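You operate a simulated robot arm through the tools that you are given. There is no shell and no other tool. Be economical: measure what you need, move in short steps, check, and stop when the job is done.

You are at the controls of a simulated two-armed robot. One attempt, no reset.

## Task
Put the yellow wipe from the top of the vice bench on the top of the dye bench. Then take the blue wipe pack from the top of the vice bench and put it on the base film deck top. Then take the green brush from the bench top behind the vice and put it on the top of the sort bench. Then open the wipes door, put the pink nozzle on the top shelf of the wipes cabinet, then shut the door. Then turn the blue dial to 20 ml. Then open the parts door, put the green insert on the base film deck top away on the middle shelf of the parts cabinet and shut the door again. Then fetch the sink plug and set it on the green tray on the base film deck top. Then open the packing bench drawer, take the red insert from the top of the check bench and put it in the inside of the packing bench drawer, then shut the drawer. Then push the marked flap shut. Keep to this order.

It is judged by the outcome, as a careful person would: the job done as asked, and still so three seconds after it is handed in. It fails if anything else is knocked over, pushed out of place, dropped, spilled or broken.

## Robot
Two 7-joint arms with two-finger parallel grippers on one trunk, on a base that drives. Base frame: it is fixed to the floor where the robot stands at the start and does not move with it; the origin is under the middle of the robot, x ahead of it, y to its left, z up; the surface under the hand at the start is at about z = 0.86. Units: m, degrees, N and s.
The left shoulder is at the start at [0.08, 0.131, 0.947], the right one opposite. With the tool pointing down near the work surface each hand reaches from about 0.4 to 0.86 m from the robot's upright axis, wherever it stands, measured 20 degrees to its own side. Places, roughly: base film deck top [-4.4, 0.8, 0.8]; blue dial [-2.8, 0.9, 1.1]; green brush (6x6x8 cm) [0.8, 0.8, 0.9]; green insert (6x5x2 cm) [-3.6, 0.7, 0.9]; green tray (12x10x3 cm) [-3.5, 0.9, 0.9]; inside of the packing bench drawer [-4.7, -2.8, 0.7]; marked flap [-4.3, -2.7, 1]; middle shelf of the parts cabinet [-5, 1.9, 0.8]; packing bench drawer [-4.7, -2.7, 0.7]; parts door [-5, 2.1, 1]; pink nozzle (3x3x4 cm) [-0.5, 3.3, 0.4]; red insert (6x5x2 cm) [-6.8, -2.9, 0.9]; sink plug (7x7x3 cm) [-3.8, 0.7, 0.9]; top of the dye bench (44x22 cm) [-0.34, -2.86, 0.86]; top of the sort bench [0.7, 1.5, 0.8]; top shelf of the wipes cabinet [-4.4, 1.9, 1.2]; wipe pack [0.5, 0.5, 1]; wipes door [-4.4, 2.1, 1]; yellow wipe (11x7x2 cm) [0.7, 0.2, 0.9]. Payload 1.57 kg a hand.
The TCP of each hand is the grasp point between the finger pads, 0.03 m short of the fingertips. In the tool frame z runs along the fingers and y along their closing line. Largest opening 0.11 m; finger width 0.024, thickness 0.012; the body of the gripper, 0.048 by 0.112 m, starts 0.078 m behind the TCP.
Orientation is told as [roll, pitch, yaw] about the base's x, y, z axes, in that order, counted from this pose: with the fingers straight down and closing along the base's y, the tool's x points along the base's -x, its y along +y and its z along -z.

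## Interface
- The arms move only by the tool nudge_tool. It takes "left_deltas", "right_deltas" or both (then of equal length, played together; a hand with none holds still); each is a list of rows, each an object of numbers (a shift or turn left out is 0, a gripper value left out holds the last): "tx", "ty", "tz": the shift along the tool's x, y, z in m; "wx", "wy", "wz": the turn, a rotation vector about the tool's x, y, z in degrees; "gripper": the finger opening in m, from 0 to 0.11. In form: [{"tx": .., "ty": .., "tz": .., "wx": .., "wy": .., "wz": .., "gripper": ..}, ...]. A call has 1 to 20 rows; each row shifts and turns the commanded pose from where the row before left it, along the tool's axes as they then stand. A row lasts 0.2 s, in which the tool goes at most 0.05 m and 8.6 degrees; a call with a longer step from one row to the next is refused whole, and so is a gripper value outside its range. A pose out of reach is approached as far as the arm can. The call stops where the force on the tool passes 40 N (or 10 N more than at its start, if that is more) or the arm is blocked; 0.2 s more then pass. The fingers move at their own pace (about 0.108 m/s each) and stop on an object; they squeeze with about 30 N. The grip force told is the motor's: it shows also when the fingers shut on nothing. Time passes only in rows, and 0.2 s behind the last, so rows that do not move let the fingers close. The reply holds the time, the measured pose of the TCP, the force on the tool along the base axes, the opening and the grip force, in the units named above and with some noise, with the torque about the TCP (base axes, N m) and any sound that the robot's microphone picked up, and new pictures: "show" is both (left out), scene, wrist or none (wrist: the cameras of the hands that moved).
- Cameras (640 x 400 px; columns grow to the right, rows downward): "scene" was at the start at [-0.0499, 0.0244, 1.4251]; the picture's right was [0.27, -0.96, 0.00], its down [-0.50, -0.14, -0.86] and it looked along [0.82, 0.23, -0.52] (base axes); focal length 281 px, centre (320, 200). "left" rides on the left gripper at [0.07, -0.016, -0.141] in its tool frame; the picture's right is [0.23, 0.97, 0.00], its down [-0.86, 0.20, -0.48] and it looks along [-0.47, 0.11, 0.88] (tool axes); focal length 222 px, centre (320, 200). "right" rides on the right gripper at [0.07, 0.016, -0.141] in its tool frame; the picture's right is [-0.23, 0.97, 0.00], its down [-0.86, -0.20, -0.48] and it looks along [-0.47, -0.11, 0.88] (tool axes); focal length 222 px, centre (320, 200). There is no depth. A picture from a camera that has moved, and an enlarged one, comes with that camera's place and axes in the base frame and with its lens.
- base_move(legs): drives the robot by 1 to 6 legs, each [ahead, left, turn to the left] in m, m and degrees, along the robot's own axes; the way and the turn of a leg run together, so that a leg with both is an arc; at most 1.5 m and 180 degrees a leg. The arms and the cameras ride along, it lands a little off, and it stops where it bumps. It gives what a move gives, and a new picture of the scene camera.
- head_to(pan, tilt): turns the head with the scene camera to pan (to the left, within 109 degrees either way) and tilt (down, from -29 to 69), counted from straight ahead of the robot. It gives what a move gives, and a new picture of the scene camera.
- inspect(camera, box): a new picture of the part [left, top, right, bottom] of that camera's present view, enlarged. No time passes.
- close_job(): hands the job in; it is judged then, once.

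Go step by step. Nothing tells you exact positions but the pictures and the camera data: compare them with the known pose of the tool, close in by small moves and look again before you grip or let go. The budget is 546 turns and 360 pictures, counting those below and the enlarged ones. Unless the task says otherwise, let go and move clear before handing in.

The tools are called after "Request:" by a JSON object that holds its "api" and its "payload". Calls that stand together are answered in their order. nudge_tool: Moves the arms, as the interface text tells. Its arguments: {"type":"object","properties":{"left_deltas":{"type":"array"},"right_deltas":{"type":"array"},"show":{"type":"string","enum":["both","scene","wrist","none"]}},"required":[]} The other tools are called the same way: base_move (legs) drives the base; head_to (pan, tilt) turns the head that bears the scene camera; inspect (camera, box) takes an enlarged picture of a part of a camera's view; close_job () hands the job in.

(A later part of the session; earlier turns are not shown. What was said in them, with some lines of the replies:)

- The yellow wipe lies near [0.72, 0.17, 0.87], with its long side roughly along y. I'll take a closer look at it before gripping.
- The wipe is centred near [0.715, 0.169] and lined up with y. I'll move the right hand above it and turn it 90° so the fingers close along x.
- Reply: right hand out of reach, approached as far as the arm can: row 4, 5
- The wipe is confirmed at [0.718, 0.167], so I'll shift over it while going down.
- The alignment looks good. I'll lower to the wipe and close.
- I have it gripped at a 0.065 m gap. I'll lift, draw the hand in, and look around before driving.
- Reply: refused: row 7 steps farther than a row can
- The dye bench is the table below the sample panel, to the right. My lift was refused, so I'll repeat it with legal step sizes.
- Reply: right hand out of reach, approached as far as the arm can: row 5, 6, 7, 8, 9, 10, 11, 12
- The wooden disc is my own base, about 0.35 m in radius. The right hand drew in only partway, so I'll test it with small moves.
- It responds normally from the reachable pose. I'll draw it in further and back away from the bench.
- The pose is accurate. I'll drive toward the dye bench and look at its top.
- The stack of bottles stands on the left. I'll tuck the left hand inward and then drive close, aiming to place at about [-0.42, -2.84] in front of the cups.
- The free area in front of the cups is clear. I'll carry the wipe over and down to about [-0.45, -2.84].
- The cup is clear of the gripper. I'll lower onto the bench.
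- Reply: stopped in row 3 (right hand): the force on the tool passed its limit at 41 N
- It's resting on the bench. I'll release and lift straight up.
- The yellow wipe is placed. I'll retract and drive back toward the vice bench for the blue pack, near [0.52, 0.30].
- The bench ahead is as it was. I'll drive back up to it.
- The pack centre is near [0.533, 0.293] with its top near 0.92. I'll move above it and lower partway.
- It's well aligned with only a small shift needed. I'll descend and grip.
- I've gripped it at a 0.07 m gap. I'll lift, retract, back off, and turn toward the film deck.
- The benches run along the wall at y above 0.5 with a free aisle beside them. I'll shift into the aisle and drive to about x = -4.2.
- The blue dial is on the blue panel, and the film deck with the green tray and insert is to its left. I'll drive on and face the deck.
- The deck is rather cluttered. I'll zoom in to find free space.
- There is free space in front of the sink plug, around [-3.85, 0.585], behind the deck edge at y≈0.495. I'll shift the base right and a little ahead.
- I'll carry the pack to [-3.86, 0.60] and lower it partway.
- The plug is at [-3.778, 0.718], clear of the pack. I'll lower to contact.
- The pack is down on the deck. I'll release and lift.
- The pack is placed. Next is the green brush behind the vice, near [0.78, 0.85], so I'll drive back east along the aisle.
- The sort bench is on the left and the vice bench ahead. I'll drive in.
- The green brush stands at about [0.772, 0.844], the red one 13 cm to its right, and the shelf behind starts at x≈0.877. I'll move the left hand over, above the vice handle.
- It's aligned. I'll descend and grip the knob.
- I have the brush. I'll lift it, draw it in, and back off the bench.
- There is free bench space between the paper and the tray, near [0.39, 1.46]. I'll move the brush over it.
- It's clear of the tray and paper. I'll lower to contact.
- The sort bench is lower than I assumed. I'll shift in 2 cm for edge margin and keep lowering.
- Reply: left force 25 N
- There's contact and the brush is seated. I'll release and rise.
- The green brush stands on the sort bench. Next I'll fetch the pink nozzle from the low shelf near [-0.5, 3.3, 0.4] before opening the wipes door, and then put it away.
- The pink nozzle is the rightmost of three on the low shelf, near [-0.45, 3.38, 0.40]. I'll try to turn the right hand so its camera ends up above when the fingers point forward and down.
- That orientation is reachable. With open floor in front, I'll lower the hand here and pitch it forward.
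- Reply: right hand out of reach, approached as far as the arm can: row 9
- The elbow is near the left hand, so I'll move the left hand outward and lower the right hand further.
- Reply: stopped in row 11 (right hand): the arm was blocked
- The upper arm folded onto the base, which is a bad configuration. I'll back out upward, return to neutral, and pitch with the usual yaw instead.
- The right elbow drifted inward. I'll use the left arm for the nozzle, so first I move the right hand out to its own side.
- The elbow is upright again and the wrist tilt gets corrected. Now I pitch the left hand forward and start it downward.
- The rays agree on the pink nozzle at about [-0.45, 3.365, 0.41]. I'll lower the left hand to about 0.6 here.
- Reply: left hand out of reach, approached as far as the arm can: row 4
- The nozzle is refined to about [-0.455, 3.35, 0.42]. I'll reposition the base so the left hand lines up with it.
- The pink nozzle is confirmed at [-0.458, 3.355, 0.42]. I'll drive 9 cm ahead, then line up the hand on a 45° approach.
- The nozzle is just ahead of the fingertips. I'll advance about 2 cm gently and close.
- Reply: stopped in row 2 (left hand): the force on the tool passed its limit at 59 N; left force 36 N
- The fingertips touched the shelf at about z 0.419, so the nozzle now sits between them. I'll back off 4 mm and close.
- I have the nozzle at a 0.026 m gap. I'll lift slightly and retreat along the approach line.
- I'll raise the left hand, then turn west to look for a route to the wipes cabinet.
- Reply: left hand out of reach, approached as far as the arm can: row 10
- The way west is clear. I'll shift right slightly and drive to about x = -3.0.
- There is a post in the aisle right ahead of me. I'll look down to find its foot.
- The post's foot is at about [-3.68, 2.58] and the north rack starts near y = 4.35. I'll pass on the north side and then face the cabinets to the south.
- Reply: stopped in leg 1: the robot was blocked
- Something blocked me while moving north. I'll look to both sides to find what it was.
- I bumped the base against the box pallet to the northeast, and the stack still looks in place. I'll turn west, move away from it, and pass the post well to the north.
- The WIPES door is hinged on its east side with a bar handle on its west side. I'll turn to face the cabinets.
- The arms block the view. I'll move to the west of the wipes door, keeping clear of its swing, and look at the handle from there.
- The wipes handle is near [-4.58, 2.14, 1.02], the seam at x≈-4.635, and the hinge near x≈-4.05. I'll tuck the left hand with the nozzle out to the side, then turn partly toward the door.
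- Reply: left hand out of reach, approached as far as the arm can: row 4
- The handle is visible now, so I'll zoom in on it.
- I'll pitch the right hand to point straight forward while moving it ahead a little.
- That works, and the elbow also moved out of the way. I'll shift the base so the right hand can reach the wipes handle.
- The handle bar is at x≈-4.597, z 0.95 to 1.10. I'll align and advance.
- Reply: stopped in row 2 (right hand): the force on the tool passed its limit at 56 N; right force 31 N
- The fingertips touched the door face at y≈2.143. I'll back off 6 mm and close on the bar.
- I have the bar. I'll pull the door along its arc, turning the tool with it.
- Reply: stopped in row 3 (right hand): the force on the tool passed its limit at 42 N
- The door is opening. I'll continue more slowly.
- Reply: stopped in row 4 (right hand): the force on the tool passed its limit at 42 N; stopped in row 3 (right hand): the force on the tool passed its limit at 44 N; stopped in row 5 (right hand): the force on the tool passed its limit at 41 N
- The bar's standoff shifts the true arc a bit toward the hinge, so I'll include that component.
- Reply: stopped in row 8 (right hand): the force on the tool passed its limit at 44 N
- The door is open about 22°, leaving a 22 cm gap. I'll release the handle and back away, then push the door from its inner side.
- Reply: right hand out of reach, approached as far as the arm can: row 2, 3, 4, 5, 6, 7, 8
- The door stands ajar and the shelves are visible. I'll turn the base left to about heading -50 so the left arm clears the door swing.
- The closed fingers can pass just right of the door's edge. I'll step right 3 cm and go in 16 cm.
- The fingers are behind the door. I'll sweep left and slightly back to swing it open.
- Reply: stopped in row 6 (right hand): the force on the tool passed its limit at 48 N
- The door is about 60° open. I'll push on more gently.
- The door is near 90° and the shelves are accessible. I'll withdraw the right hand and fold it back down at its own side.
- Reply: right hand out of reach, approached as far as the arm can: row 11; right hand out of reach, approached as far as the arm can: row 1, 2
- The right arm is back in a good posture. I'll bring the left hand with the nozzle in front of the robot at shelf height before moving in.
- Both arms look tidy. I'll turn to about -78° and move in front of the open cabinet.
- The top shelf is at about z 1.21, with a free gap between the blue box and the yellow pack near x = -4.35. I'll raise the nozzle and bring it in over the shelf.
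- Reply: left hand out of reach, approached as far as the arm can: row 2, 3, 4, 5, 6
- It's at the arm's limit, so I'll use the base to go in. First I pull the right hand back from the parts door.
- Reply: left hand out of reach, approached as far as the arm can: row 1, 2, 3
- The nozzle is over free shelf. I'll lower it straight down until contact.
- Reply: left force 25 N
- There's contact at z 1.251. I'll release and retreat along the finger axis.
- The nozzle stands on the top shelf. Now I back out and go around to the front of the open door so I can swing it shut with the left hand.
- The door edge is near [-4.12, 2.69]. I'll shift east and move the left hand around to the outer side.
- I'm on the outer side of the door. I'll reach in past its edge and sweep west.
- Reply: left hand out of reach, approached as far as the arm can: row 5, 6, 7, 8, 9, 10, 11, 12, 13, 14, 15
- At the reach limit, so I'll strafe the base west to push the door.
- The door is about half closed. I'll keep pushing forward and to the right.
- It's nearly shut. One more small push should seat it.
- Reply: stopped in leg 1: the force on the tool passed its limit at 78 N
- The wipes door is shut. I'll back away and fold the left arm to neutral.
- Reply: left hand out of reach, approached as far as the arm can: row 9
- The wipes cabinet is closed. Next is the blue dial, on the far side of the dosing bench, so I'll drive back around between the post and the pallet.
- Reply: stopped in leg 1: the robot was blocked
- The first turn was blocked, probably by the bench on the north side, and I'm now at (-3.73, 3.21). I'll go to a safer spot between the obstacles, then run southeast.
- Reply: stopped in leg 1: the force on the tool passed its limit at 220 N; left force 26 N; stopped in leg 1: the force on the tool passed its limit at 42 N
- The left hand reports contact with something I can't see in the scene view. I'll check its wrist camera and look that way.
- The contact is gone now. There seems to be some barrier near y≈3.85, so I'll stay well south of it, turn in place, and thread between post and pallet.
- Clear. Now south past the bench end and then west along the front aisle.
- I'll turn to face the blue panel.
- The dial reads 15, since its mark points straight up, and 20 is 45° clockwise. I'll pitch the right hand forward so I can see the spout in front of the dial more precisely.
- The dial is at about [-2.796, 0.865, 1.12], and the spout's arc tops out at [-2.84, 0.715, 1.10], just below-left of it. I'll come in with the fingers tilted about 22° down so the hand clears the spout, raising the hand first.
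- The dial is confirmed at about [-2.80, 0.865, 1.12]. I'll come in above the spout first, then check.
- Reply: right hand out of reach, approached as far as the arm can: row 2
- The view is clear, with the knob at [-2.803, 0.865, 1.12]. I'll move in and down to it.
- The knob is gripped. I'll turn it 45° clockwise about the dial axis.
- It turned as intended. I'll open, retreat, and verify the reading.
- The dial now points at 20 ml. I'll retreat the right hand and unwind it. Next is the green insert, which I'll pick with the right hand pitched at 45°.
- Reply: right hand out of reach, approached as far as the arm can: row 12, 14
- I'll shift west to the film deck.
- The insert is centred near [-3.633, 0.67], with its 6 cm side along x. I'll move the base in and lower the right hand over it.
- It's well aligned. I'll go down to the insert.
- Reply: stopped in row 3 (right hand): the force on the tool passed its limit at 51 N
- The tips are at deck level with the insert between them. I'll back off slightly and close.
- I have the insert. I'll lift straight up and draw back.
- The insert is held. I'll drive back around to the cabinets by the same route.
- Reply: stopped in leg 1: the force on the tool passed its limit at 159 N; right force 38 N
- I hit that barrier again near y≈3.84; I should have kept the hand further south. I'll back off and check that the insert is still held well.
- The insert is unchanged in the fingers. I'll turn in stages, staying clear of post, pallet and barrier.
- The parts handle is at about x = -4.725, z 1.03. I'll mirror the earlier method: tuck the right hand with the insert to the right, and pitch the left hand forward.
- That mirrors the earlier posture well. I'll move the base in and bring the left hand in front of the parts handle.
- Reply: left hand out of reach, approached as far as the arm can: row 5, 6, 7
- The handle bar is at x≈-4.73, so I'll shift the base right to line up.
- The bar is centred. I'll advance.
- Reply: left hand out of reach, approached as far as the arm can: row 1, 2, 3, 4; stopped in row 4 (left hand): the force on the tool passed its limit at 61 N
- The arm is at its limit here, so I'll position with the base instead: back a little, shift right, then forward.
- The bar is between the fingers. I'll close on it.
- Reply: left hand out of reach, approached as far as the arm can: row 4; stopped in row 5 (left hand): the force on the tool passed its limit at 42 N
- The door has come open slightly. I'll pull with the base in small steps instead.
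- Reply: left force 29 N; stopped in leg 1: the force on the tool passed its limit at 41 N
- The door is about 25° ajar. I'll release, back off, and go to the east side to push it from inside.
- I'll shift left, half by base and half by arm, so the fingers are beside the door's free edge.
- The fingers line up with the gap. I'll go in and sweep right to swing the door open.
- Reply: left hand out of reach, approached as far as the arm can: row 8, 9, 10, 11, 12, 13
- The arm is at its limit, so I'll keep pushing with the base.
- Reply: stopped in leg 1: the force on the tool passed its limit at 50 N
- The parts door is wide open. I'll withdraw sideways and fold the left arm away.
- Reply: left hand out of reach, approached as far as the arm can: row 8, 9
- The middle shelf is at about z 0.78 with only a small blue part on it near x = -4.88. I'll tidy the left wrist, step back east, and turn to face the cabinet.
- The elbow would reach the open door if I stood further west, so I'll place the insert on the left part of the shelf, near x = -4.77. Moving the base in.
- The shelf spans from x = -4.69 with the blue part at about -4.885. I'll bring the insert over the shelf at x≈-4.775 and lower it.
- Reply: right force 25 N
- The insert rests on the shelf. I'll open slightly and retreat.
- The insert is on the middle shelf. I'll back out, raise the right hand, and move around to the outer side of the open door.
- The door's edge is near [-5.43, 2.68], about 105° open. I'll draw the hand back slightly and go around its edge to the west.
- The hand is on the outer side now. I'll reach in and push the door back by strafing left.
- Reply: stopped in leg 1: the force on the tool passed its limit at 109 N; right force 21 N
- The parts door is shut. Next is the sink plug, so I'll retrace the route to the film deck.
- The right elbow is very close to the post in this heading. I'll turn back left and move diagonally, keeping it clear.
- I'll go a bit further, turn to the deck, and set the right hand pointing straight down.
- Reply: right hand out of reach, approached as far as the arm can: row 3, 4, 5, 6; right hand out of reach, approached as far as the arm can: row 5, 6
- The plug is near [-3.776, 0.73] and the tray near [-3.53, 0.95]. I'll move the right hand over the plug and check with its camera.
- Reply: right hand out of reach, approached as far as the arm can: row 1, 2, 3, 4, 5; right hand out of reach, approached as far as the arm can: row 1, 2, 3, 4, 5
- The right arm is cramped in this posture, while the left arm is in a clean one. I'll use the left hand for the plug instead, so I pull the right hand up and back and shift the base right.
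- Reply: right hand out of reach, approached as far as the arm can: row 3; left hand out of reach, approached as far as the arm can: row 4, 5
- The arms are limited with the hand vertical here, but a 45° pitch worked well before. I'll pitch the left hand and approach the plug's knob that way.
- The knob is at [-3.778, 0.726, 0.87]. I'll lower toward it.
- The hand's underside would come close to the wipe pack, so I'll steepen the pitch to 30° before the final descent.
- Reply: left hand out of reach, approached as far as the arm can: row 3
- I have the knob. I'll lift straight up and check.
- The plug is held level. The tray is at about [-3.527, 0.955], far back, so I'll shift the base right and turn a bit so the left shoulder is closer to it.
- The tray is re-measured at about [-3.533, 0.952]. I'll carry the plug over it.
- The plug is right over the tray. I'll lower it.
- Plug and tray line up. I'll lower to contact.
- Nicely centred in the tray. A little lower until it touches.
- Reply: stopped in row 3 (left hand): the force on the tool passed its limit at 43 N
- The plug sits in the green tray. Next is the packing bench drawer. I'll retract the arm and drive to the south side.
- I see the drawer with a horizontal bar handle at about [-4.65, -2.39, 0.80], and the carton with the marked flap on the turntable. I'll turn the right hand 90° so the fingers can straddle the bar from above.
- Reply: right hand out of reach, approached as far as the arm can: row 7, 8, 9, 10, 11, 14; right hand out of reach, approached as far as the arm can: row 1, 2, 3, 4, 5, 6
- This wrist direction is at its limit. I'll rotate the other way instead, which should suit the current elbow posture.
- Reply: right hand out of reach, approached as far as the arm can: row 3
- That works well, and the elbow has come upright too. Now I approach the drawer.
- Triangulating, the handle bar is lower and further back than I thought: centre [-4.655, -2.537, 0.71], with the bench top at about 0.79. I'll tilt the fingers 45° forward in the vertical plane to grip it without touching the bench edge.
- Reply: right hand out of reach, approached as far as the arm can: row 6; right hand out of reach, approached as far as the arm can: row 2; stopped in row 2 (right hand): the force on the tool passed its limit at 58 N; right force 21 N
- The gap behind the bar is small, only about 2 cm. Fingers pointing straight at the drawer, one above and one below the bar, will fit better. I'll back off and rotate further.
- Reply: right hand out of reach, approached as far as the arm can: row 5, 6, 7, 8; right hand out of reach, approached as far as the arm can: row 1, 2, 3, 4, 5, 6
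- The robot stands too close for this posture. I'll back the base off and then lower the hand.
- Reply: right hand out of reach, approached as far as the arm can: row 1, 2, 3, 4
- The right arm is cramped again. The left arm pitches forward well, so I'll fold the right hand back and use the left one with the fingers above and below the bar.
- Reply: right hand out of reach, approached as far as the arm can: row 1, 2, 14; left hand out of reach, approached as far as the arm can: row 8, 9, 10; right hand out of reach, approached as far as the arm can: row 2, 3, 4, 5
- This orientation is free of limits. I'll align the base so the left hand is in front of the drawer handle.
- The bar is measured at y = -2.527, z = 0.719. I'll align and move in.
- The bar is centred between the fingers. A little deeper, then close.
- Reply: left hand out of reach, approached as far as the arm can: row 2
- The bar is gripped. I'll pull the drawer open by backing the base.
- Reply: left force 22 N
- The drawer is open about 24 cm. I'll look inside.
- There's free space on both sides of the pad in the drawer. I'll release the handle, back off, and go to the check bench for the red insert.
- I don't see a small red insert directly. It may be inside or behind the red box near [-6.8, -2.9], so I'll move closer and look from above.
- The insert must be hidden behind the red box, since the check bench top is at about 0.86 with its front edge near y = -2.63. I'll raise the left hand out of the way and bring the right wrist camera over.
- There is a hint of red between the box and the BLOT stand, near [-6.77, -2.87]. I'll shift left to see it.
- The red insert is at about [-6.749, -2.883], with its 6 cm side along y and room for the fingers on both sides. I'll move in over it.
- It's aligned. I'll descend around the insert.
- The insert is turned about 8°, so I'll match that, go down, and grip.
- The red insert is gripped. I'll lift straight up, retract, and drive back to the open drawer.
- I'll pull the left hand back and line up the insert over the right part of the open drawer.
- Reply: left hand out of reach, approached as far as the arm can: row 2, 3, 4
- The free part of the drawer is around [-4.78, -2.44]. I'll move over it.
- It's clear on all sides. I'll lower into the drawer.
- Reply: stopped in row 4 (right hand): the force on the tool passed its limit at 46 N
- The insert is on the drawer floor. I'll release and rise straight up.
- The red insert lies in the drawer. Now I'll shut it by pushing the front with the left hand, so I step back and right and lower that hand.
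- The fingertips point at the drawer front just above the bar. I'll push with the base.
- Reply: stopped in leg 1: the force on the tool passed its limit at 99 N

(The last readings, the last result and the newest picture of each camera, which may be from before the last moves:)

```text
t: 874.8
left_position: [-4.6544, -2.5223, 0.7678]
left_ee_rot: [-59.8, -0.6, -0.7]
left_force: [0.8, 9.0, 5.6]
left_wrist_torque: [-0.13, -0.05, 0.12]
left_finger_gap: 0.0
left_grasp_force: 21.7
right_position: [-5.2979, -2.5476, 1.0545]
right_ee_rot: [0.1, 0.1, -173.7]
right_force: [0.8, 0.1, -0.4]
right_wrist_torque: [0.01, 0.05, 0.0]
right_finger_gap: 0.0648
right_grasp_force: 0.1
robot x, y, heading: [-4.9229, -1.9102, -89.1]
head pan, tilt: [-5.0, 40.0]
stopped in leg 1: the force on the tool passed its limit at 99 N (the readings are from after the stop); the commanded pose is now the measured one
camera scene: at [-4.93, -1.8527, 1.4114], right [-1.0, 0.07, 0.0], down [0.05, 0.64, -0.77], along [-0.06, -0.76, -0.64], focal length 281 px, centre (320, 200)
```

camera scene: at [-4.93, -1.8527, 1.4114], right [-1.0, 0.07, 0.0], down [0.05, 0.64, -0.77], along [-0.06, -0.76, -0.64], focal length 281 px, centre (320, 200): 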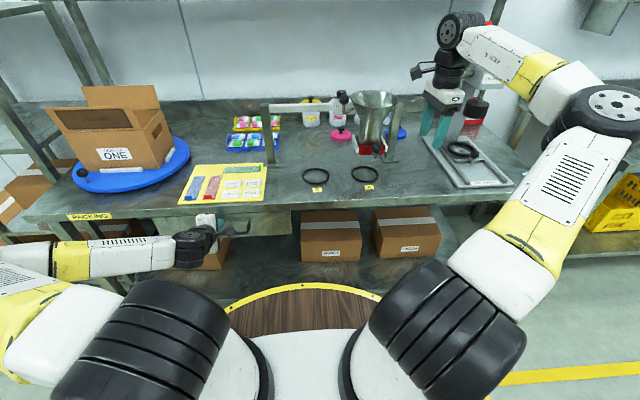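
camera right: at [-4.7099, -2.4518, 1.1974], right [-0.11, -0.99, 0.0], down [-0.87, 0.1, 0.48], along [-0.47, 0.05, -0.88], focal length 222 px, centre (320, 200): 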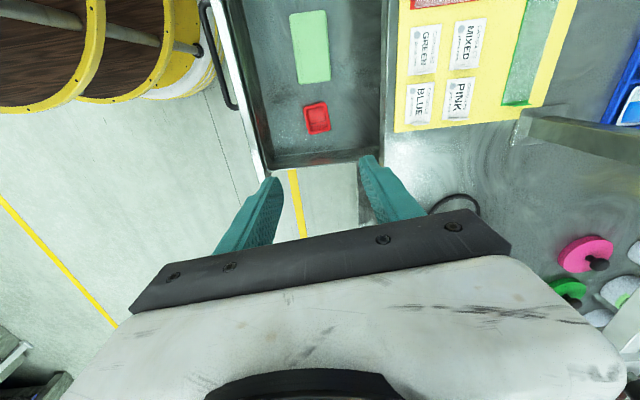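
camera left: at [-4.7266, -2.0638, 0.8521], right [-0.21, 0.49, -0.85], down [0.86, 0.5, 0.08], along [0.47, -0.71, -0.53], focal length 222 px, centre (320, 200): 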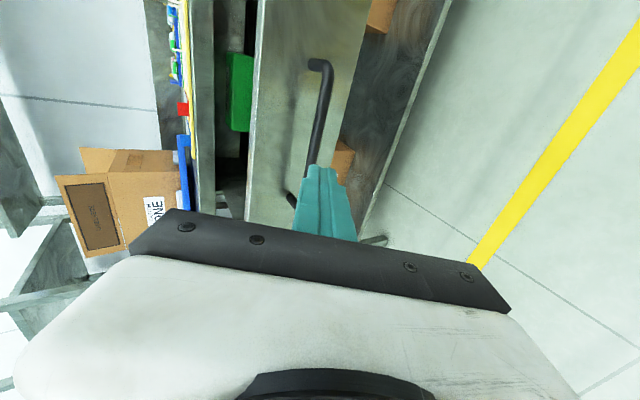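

The drawer is shut, and the hand met the stop at its closed position. Finally the marked flap: I'll back off and look at the carton closely.

Request:
{"api": "base_move", "payload": {"legs": [[-0.35, 0, 0], [0, 0.5, 0]]}}

Request:
{"api": "head_to", "payload": {"pan": 5, "tilt": 25}}

Request:
{"api": "inspect", "payload": {"camera": "scene", "box": [240, 80, 440, 240]}}

```text
t: 879.6
left_position: [-4.1592, -2.1514, 0.7679]
left_ee_rot: [-59.7, -0.8, -0.2]
left_force: [0.5, -0.6, -0.3]
left_wrist_torque: [0.02, -0.02, 0.02]
left_finger_gap: 0.0
left_grasp_force: 20.9
right_position: [-4.8009, -2.1821, 1.0554]
right_ee_rot: [0.1, 0.1, -173.2]
right_force: [0.3, -0.6, 0.3]
right_wrist_torque: [0.02, -0.03, 0.0]
right_finger_gap: 0.065
right_grasp_force: 0.1
robot x, y, heading: [-4.436, -1.545, -88.8]
head pan, tilt: [-5.0, 40.0]
camera scene: at [-4.4407, -1.485, 1.4115], right [-1.0, 0.07, 0.0], down [0.04, 0.64, -0.77], along [-0.05, -0.76, -0.64], focal length 281 px, centre (320, 200)
```

scene: 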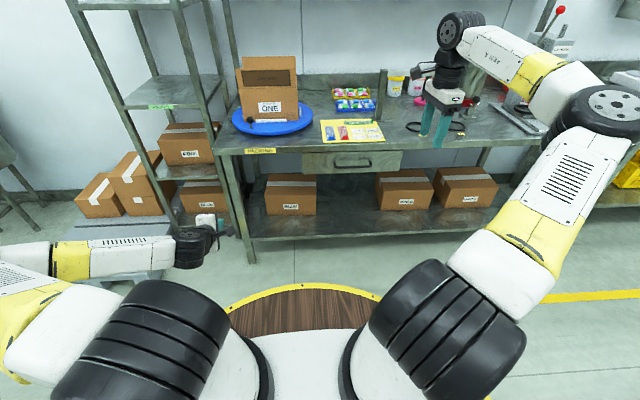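

```text
t: 880.4
left_position: [-4.1599, -2.1517, 0.7681]
left_ee_rot: [-59.7, -0.7, -0.1]
left_force: [-0.1, -0.4, 0.3]
left_wrist_torque: [0.01, -0.01, 0.03]
left_finger_gap: 0.0
left_grasp_force: 21.1
right_position: [-4.8026, -2.1815, 1.0542]
right_ee_rot: [-0.1, 0.1, -173.3]
right_force: [-0.2, 0.0, -0.6]
right_wrist_torque: [0.06, 0.01, -0.01]
right_finger_gap: 0.0649
right_grasp_force: 0.1
robot x, y, heading: [-4.4362, -1.5394, -88.8]
head pan, tilt: [5.0, 25.0]
camera scene: at [-4.4252, -1.4917, 1.4347], right [-0.99, -0.11, 0.0], down [-0.05, 0.42, -0.91], along [0.1, -0.9, -0.42], focal length 281 px, centre (320, 200)
```

scene: 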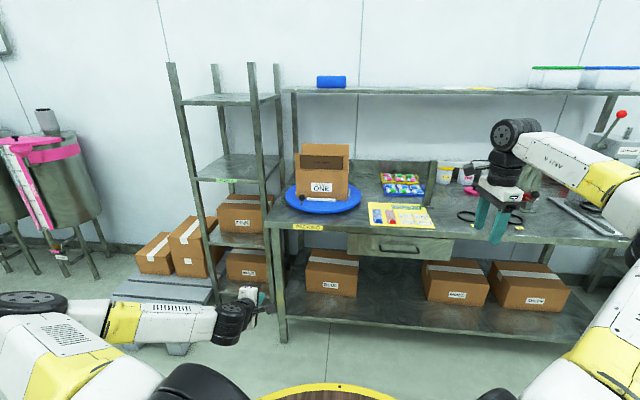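

```text
2.50 times, centred on (340, 160) of scene
camera zoom: at [-4.4252, -1.4917, 1.4347], right [-0.99, -0.11, 0.0], down [-0.05, 0.42, -0.91], along [0.1, -0.9, -0.42], focal length 703 px, centre (270, 300)
```

zoom: 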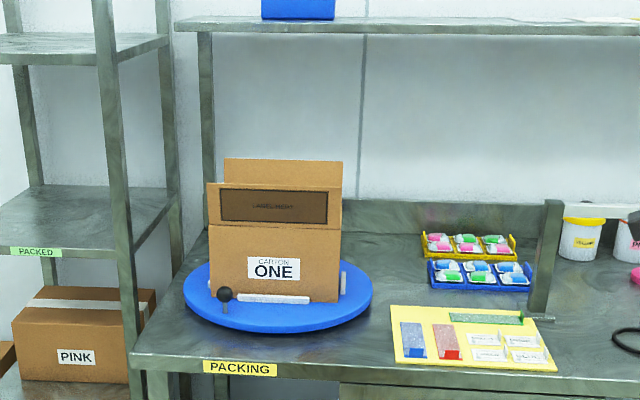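

The marked flap is the front one with the dark "LABEL HERE" panel. It stands up and leans outward from its hinge along the carton's front top edge, near y≈-2.79, z≈0.99. I'll raise the left hand and line it up with the flap's middle.

Request:
{"api": "nudge_tool", "payload": {"left_deltas": [{"tz": -0.0195, "ty": -0.0337}, {"tz": -0.0195, "ty": -0.0337}, {"tz": -0.0195, "ty": -0.0337}, {"tz": -0.0195, "ty": -0.0337}, {"tz": -0.0195, "ty": -0.0337}, {"tz": -0.0195, "ty": -0.0337}, {"tz": -0.0195, "ty": -0.0337}, {"tz": -0.0195, "ty": -0.0337}, {"tz": -0.0195, "ty": -0.0337}, {}], "show": "none"}}

Request:
{"api": "base_move", "payload": {"legs": [[0.3, -0.13, 0]]}}

Request:
{"api": "inspect", "payload": {"camera": "left", "box": [0, 0, 640, 400]}}

Request:
{"api": "inspect", "payload": {"camera": "scene", "box": [180, 40, 440, 240]}}

```text
t: 882.6
left_position: [-4.1667, -2.1535, 1.1189]
left_ee_rot: [-59.6, -0.6, -0.2]
left_force: [-0.3, 0.7, 0.2]
left_wrist_torque: [0.0, -0.03, -0.01]
left_finger_gap: 0.0002
left_grasp_force: 21.6
right_position: [-4.8031, -2.1821, 1.0539]
right_ee_rot: [0.0, 0.1, -173.4]
right_force: [0.0, 1.3, -0.6]
right_wrist_torque: [0.0, 0.02, -0.01]
right_finger_gap: 0.0651
right_grasp_force: 0.0
robot x, y, heading: [-4.4368, -1.5371, -88.8]
head pan, tilt: [5.0, 25.0]
```

```text
t: 884.8
left_position: [-4.2913, -2.4603, 1.1184]
left_ee_rot: [-59.7, -0.8, -0.3]
left_force: [0.0, 0.7, -0.3]
left_wrist_torque: [-0.02, 0.01, 0.01]
left_finger_gap: 0.0
left_grasp_force: 21.3
right_position: [-4.927, -2.4876, 1.0537]
right_ee_rot: [-0.1, 0.0, -173.4]
right_force: [0.3, -0.4, -0.1]
right_wrist_torque: [-0.02, 0.01, 0.04]
right_finger_gap: 0.0647
right_grasp_force: 0.0
robot x, y, heading: [-4.5565, -1.8447, -88.8]
head pan, tilt: [5.0, 25.0]
camera scene: at [-4.5478, -1.798, 1.4348], right [-0.99, -0.11, 0.0], down [-0.04, 0.42, -0.91], along [0.1, -0.9, -0.42], focal length 281 px, centre (320, 200)
```

scene: 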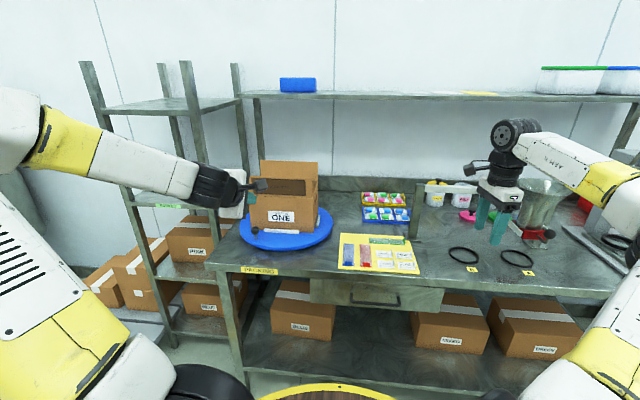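

```text
1.00 times, centred on (320, 200) of left (not enlarged: the box is as wide or as high as the picture)
camera zoom: at [-4.3597, -2.3449, 1.203], right [-0.21, 0.49, -0.84], down [0.86, 0.51, 0.08], along [0.47, -0.71, -0.53], focal length 222 px, centre (320, 200)
```

zoom: 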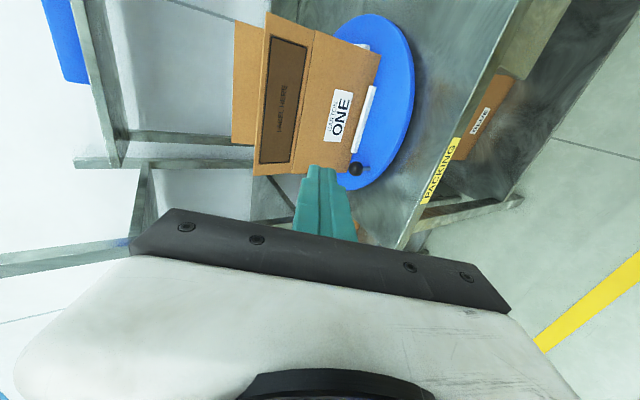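

```text
2.00 times, centred on (310, 140) of scene
camera zoom: at [-4.5478, -1.798, 1.4348], right [-0.99, -0.11, 0.0], down [-0.04, 0.42, -0.91], along [0.1, -0.9, -0.42], focal length 563 px, centre (340, 320)
```

zoom: 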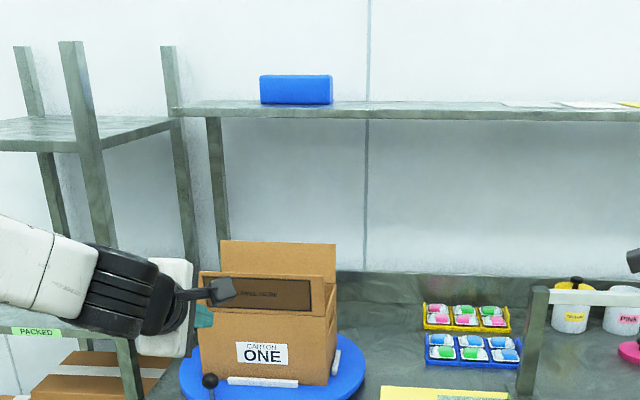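

The carton faces me squarely. By the rays the flap's middle is near x≈-4.325, standing roughly upright around y≈-2.70, z 1.02 to 1.09. I'll align and approach slowly.

Request:
{"api": "nudge_tool", "payload": {"left_deltas": [{"tx": 0.033}, {"tz": 0.019, "ty": 0.033}, {}], "show": "none"}}

Request:
{"api": "base_move", "payload": {"legs": [[0.1, 0, 0]]}}

Request:
{"api": "inspect", "payload": {"camera": "left", "box": [0, 0, 640, 400]}}

```text
t: 885.6
left_position: [-4.3216, -2.4606, 1.0782]
left_ee_rot: [-59.6, -0.7, -0.4]
left_force: [-0.7, 0.7, -0.7]
left_wrist_torque: [0.03, -0.04, 0.02]
left_finger_gap: 0.0
left_grasp_force: 21.3
right_position: [-4.9259, -2.4877, 1.0543]
right_ee_rot: [0.0, 0.1, -173.4]
right_force: [-0.5, 0.6, -0.1]
right_wrist_torque: [0.02, 0.0, 0.02]
right_finger_gap: 0.0649
right_grasp_force: 0.0
robot x, y, heading: [-4.5571, -1.8482, -88.8]
head pan, tilt: [5.0, 25.0]
```

```text
t: 886.7
left_position: [-4.3214, -2.5588, 1.0799]
left_ee_rot: [-59.5, -0.7, -0.5]
left_force: [-0.5, -0.1, -0.4]
left_wrist_torque: [-0.01, 0.01, 0.02]
left_finger_gap: 0.0
left_grasp_force: 21.9
right_position: [-4.9253, -2.5873, 1.054]
right_ee_rot: [-0.1, 0.0, -173.5]
right_force: [-0.4, -1.1, 0.3]
right_wrist_torque: [0.04, 0.01, 0.03]
right_finger_gap: 0.0652
right_grasp_force: 0.1
robot x, y, heading: [-4.5552, -1.9438, -88.8]
head pan, tilt: [5.0, 25.0]
camera scene: at [-4.5459, -1.8975, 1.4348], right [-0.99, -0.1, 0.0], down [-0.04, 0.42, -0.91], along [0.09, -0.9, -0.42], focal length 281 px, centre (320, 200)
```

scene: 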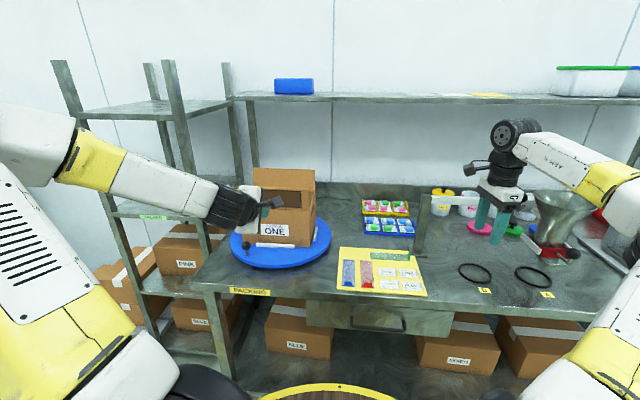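

```text
1.00 times, centred on (320, 200) of left (not enlarged: the box is as wide or as high as the picture)
camera zoom: at [-4.39, -2.4444, 1.1639], right [-0.21, 0.49, -0.84], down [0.86, 0.51, 0.08], along [0.47, -0.71, -0.53], focal length 222 px, centre (320, 200)
```

zoom: 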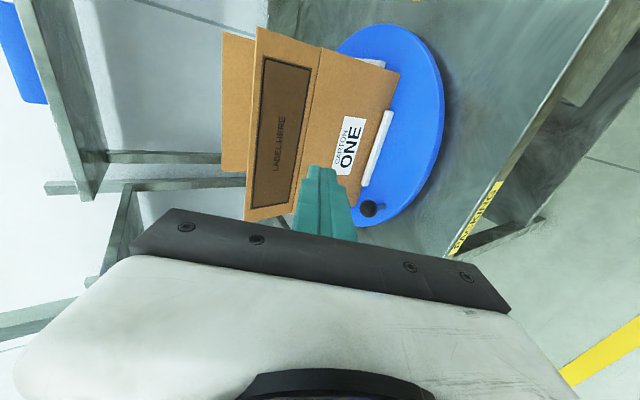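

Re-triangulated, the flap stands nearly vertical from its hinge at about (y -2.70, z 1.02) up to z≈1.09, centred at x≈-4.296. I'll centre the hand and advance to it.

Request:
{"api": "nudge_tool", "payload": {"left_deltas": [{"tx": -0.025, "ty": -0.004}, {"tz": 0.029, "ty": -0.0167}, {"tz": 0.026, "ty": -0.015}, {}], "show": "both"}}

```text
t: 887.7
left_position: [-4.2966, -2.624, 1.0821]
left_ee_rot: [-59.6, -0.8, -0.5]
left_force: [-0.3, 0.4, -0.1]
left_wrist_torque: [-0.01, -0.01, 0.01]
left_finger_gap: 0.0
left_grasp_force: 21.3
right_position: [-4.925, -2.5858, 1.055]
right_ee_rot: [0.1, 0.2, -173.5]
right_force: [0.0, 0.9, 1.4]
right_wrist_torque: [0.0, -0.04, 0.05]
right_finger_gap: 0.0648
right_grasp_force: 0.1
robot x, y, heading: [-4.5576, -1.9456, -89.1]
head pan, tilt: [5.0, 25.0]
camera scene: at [-4.546, -1.8975, 1.4348], right [-0.99, -0.1, 0.0], down [-0.04, 0.42, -0.91], along [0.09, -0.9, -0.42], focal length 281 px, centre (320, 200)
camera left: at [-4.3657, -2.5087, 1.1672], right [-0.21, 0.49, -0.84], down [0.86, 0.51, 0.08], along [0.47, -0.71, -0.53], focal length 222 px, centre (320, 200)
```

scene: 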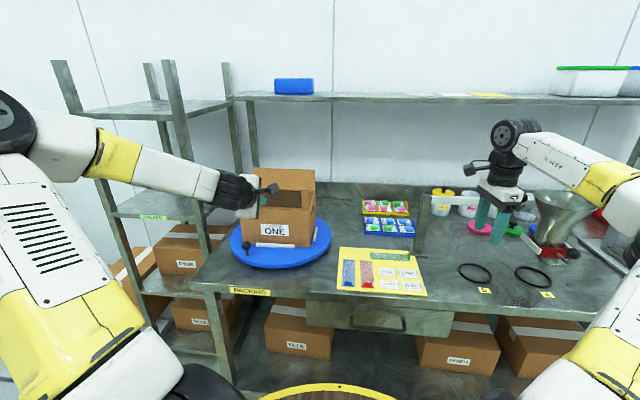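
left: 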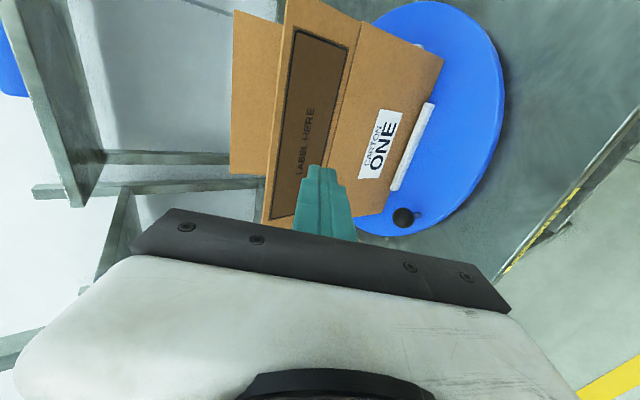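

Request:
{"api": "nudge_tool", "payload": {"left_deltas": [{"tx": 0.012}, {"tz": 0.013, "ty": -0.0075}, {"tz": 0.013, "ty": -0.0075}, {"tz": 0.0087, "ty": -0.005}, {"tz": 0.0087, "ty": -0.005}, {"tz": 0.0087, "ty": -0.005}, {}], "show": "both"}}

```text
t: 889.3
left_position: [-4.3088, -2.6846, 1.0805]
left_ee_rot: [-59.6, -0.7, -0.4]
left_force: [0.0, -0.3, -0.5]
left_wrist_torque: [-0.02, -0.04, 0.01]
left_finger_gap: 0.0002
left_grasp_force: 21.6
right_position: [-4.9254, -2.5868, 1.0541]
right_ee_rot: [0.0, 0.2, -173.5]
right_force: [0.5, 0.2, 0.0]
right_wrist_torque: [0.0, 0.01, 0.02]
right_finger_gap: 0.0651
right_grasp_force: 0.0
robot x, y, heading: [-4.557, -1.9456, -89.2]
head pan, tilt: [5.0, 25.0]
camera scene: at [-4.5459, -1.8976, 1.4348], right [-0.99, -0.1, 0.0], down [-0.04, 0.42, -0.91], along [0.09, -0.9, -0.42], focal length 281 px, centre (320, 200)
camera left: at [-4.3788, -2.5695, 1.1654], right [-0.21, 0.49, -0.84], down [0.86, 0.51, 0.08], along [0.47, -0.71, -0.53], focal length 222 px, centre (320, 200)
```

scene: 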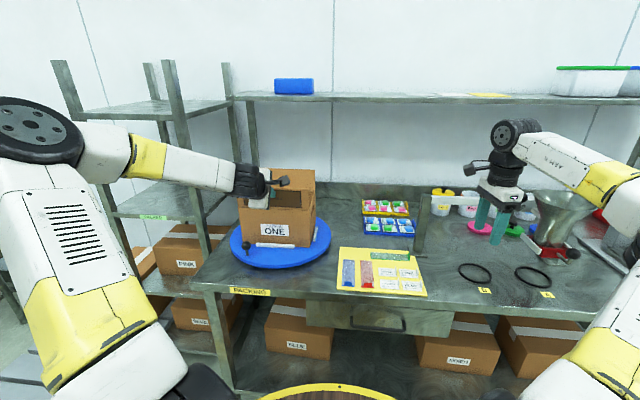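
left: 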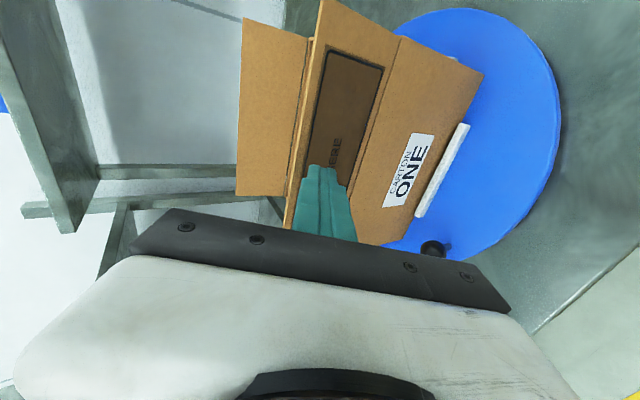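

Request:
{"api": "nudge_tool", "payload": {"left_deltas": [{"tz": 0.0087, "ty": -0.005}, {"tz": 0.0087, "ty": -0.005}, {"tz": 0.0087, "ty": -0.005}, {"tz": 0.0087, "ty": -0.005}, {}], "show": "wrist"}}

```text
t: 890.5
left_position: [-4.3101, -2.7268, 1.0807]
left_ee_rot: [-59.6, -0.7, -0.3]
left_force: [-0.8, -0.7, -1.1]
left_wrist_torque: [-0.02, 0.01, 0.0]
left_finger_gap: 0.0001
left_grasp_force: 20.6
right_position: [-4.9255, -2.5878, 1.0548]
right_ee_rot: [-0.1, 0.0, -173.5]
right_force: [-0.5, -0.6, -0.7]
right_wrist_torque: [0.05, 0.0, -0.01]
right_finger_gap: 0.0652
right_grasp_force: 0.1
robot x, y, heading: [-4.5597, -1.9448, -89.0]
head pan, tilt: [5.0, 25.0]
camera left: at [-4.3787, -2.6113, 1.1652], right [-0.21, 0.49, -0.84], down [0.86, 0.51, 0.08], along [0.47, -0.71, -0.53], focal length 222 px, centre (320, 200)
```

left: 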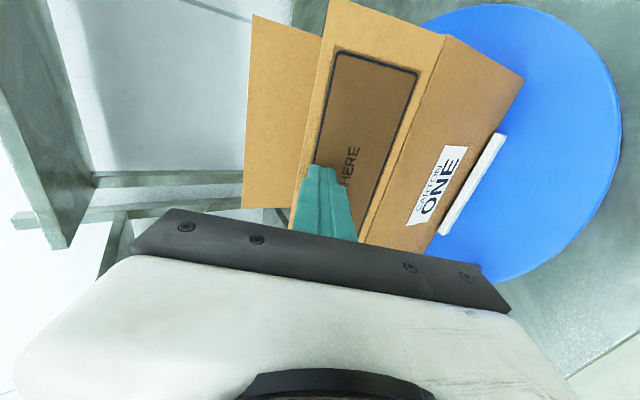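

The flap is folding inward as I push. I'll continue forward and start pressing down.

Request:
{"api": "nudge_tool", "payload": {"left_deltas": [{"tz": 0.0117, "ty": 0.0}, {"tz": 0.0117, "ty": 0.0}, {"tz": 0.0117, "ty": 0.001}, {"tz": 0.0117, "ty": 0.001}, {}], "show": "both"}}

```text
t: 891.7
left_position: [-4.3076, -2.7666, 1.0556]
left_ee_rot: [-59.7, -0.6, -0.4]
left_force: [0.4, -1.1, 0.0]
left_wrist_torque: [-0.02, -0.02, 0.0]
left_finger_gap: 0.0002
left_grasp_force: 21.0
right_position: [-4.925, -2.5865, 1.055]
right_ee_rot: [0.1, 0.2, -173.5]
right_force: [-0.1, 0.0, -0.7]
right_wrist_torque: [0.02, 0.02, -0.01]
right_finger_gap: 0.0652
right_grasp_force: 0.0
robot x, y, heading: [-4.5539, -1.9473, -88.9]
head pan, tilt: [5.0, 25.0]
camera scene: at [-4.546, -1.8976, 1.4348], right [-0.99, -0.1, 0.0], down [-0.04, 0.42, -0.91], along [0.09, -0.9, -0.42], focal length 281 px, centre (320, 200)
camera left: at [-4.3773, -2.6509, 1.1407], right [-0.21, 0.49, -0.84], down [0.86, 0.51, 0.08], along [0.47, -0.71, -0.53], focal length 222 px, centre (320, 200)
```

scene: 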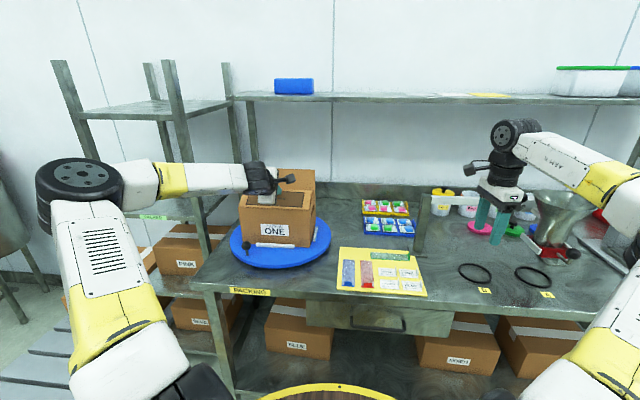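
left: 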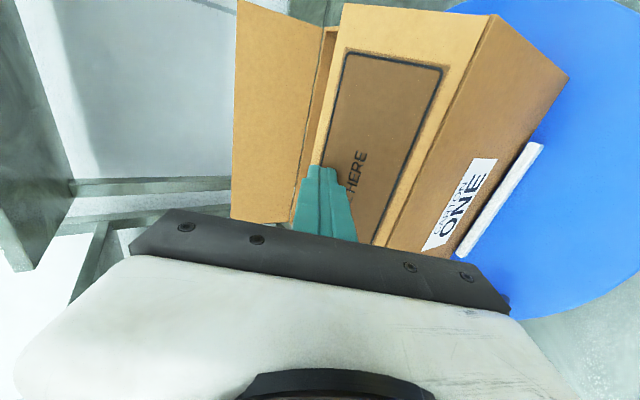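

It's almost closed. I'll press down gently to seat it.

Request:
{"api": "nudge_tool", "payload": {"left_deltas": [{"tz": 0.0056, "ty": 0.0037}, {"tz": 0.0056, "ty": 0.0037}, {"tz": 0.0056, "ty": 0.0037}, {"tz": 0.004, "ty": 0.004}, {}], "show": "both"}}

```text
t: 892.9
left_position: [-4.3089, -2.7757, 1.0323]
left_ee_rot: [-59.6, -0.7, -0.4]
left_force: [-0.8, -0.5, 0.9]
left_wrist_torque: [-0.02, 0.01, 0.01]
left_finger_gap: 0.0
left_grasp_force: 20.8
right_position: [-4.9248, -2.5861, 1.054]
right_ee_rot: [0.0, 0.1, -173.5]
right_force: [0.4, -0.4, 0.4]
right_wrist_torque: [-0.01, 0.0, 0.0]
right_finger_gap: 0.0652
right_grasp_force: 0.1
robot x, y, heading: [-4.5593, -1.9476, -89.2]
head pan, tilt: [5.0, 25.0]
no pictures are left
```

No pictures are left, so I'll finish by touch: small downward steps, watching the force.

Request:
{"api": "nudge_tool", "payload": {"left_deltas": [{"tz": 0.002, "ty": 0.0035}, {"tz": 0.002, "ty": 0.0035}, {}], "show": "none"}}

```text
t: 893.7
left_position: [-4.3086, -2.7754, 1.0253]
left_ee_rot: [-59.8, -0.7, -0.4]
left_force: [2.8, -1.3, 10.6]
left_wrist_torque: [-0.28, 0.01, 0.09]
left_finger_gap: 0.0
left_grasp_force: 21.6
right_position: [-4.9249, -2.5858, 1.054]
right_ee_rot: [0.0, 0.0, -173.5]
right_force: [0.8, -0.2, -0.1]
right_wrist_torque: [0.02, -0.01, 0.01]
right_finger_gap: 0.065
right_grasp_force: 0.0
robot x, y, heading: [-4.5598, -1.9441, -89.0]
head pan, tilt: [5.0, 25.0]
no pictures are left
```

The fingertip meets a firm stop at about 10 N with the flap lying level. One more millimetre to be sure.

Request:
{"api": "nudge_tool", "payload": {"left_deltas": [{"tz": 0.0008, "ty": 0.0015}, {}], "show": "none"}}

```text
t: 894.3
left_position: [-4.3092, -2.7759, 1.0256]
left_ee_rot: [-59.9, -0.6, -0.4]
left_force: [3.7, -1.4, 19.1]
left_wrist_torque: [-0.48, -0.01, 0.11]
left_finger_gap: 0.0001
left_grasp_force: 20.8
right_position: [-4.9247, -2.5869, 1.0551]
right_ee_rot: [0.1, 0.1, -173.6]
right_force: [0.5, -0.3, -0.3]
right_wrist_torque: [-0.02, 0.01, 0.0]
right_finger_gap: 0.0649
right_grasp_force: 0.1
robot x, y, heading: [-4.5562, -1.9441, -89.1]
head pan, tilt: [5.0, 25.0]
no pictures are left
```

It's firmly against its stop. I'll lift straight up off the flap, then back away.

Request:
{"api": "nudge_tool", "payload": {"left_deltas": [{"tz": -0.005, "ty": -0.0087}, {"tz": -0.01, "ty": -0.0173}, {"tz": -0.0195, "ty": -0.0337}, {"tz": -0.0195, "ty": -0.0337}, {"tz": -0.0195, "ty": -0.0337}, {"tz": -0.04}, {}], "show": "none"}}

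Request:
{"api": "base_move", "payload": {"legs": [[-0.45, 0, 0]]}}

```text
t: 895.9
left_position: [-4.3027, -2.7387, 1.1871]
left_ee_rot: [-59.6, -0.7, -0.4]
left_force: [-0.3, 0.4, 0.3]
left_wrist_torque: [-0.02, 0.01, -0.02]
left_finger_gap: 0.0
left_grasp_force: 21.2
left hand out of reach, approached as far as the arm can: row 5
right_position: [-4.925, -2.5864, 1.0533]
right_ee_rot: [-0.1, 0.1, -173.4]
right_force: [0.2, 0.1, 0.3]
right_wrist_torque: [0.01, 0.0, 0.01]
right_finger_gap: 0.0651
right_grasp_force: 0.1
robot x, y, heading: [-4.5546, -1.9504, -89.3]
head pan, tilt: [5.0, 25.0]
no pictures are left
```

```text
t: 898.7
left_position: [-4.3069, -2.2828, 1.1862]
left_ee_rot: [-59.7, -0.7, 0.0]
left_force: [-0.3, 0.3, 0.2]
left_wrist_torque: [-0.06, -0.01, -0.03]
left_finger_gap: 0.0001
left_grasp_force: 20.9
right_position: [-4.9309, -2.1349, 1.0543]
right_ee_rot: [-0.1, 0.2, -173.1]
right_force: [-0.8, 0.2, -0.1]
right_wrist_torque: [0.01, 0.01, 0.02]
right_finger_gap: 0.065
right_grasp_force: 0.1
robot x, y, heading: [-4.5653, -1.493, -88.4]
head pan, tilt: [5.0, 25.0]
```

The hands are clear, and every step was done in the order given. I'm handing in; the flap's last press was confirmed by touch only, because the pictures ran out.

Request:
{"api": "close_job", "payload": {}}

```text
The job is handed in.
```

I did every step in the order you gave and handed the job in, but the last one, shutting the marked flap, I could check only by touch. My pictures ran out during the final press. The last one showed the flap nearly closed; after that it held against a firm stop at about 19 N, and I lifted straight off it.

- **Bumps on the way:** The base bumped the box pallet beside the aisle once. Each hand, and probably an arm during a turn, also hit something I couldn't see in the north aisle. I saw nothing move or fall in the pictures I had.
- **Hard contacts:** Two of those hits were hard, at 220 N on the left hand and 159 N on the right. The right hand was holding the green insert, which stayed in place.
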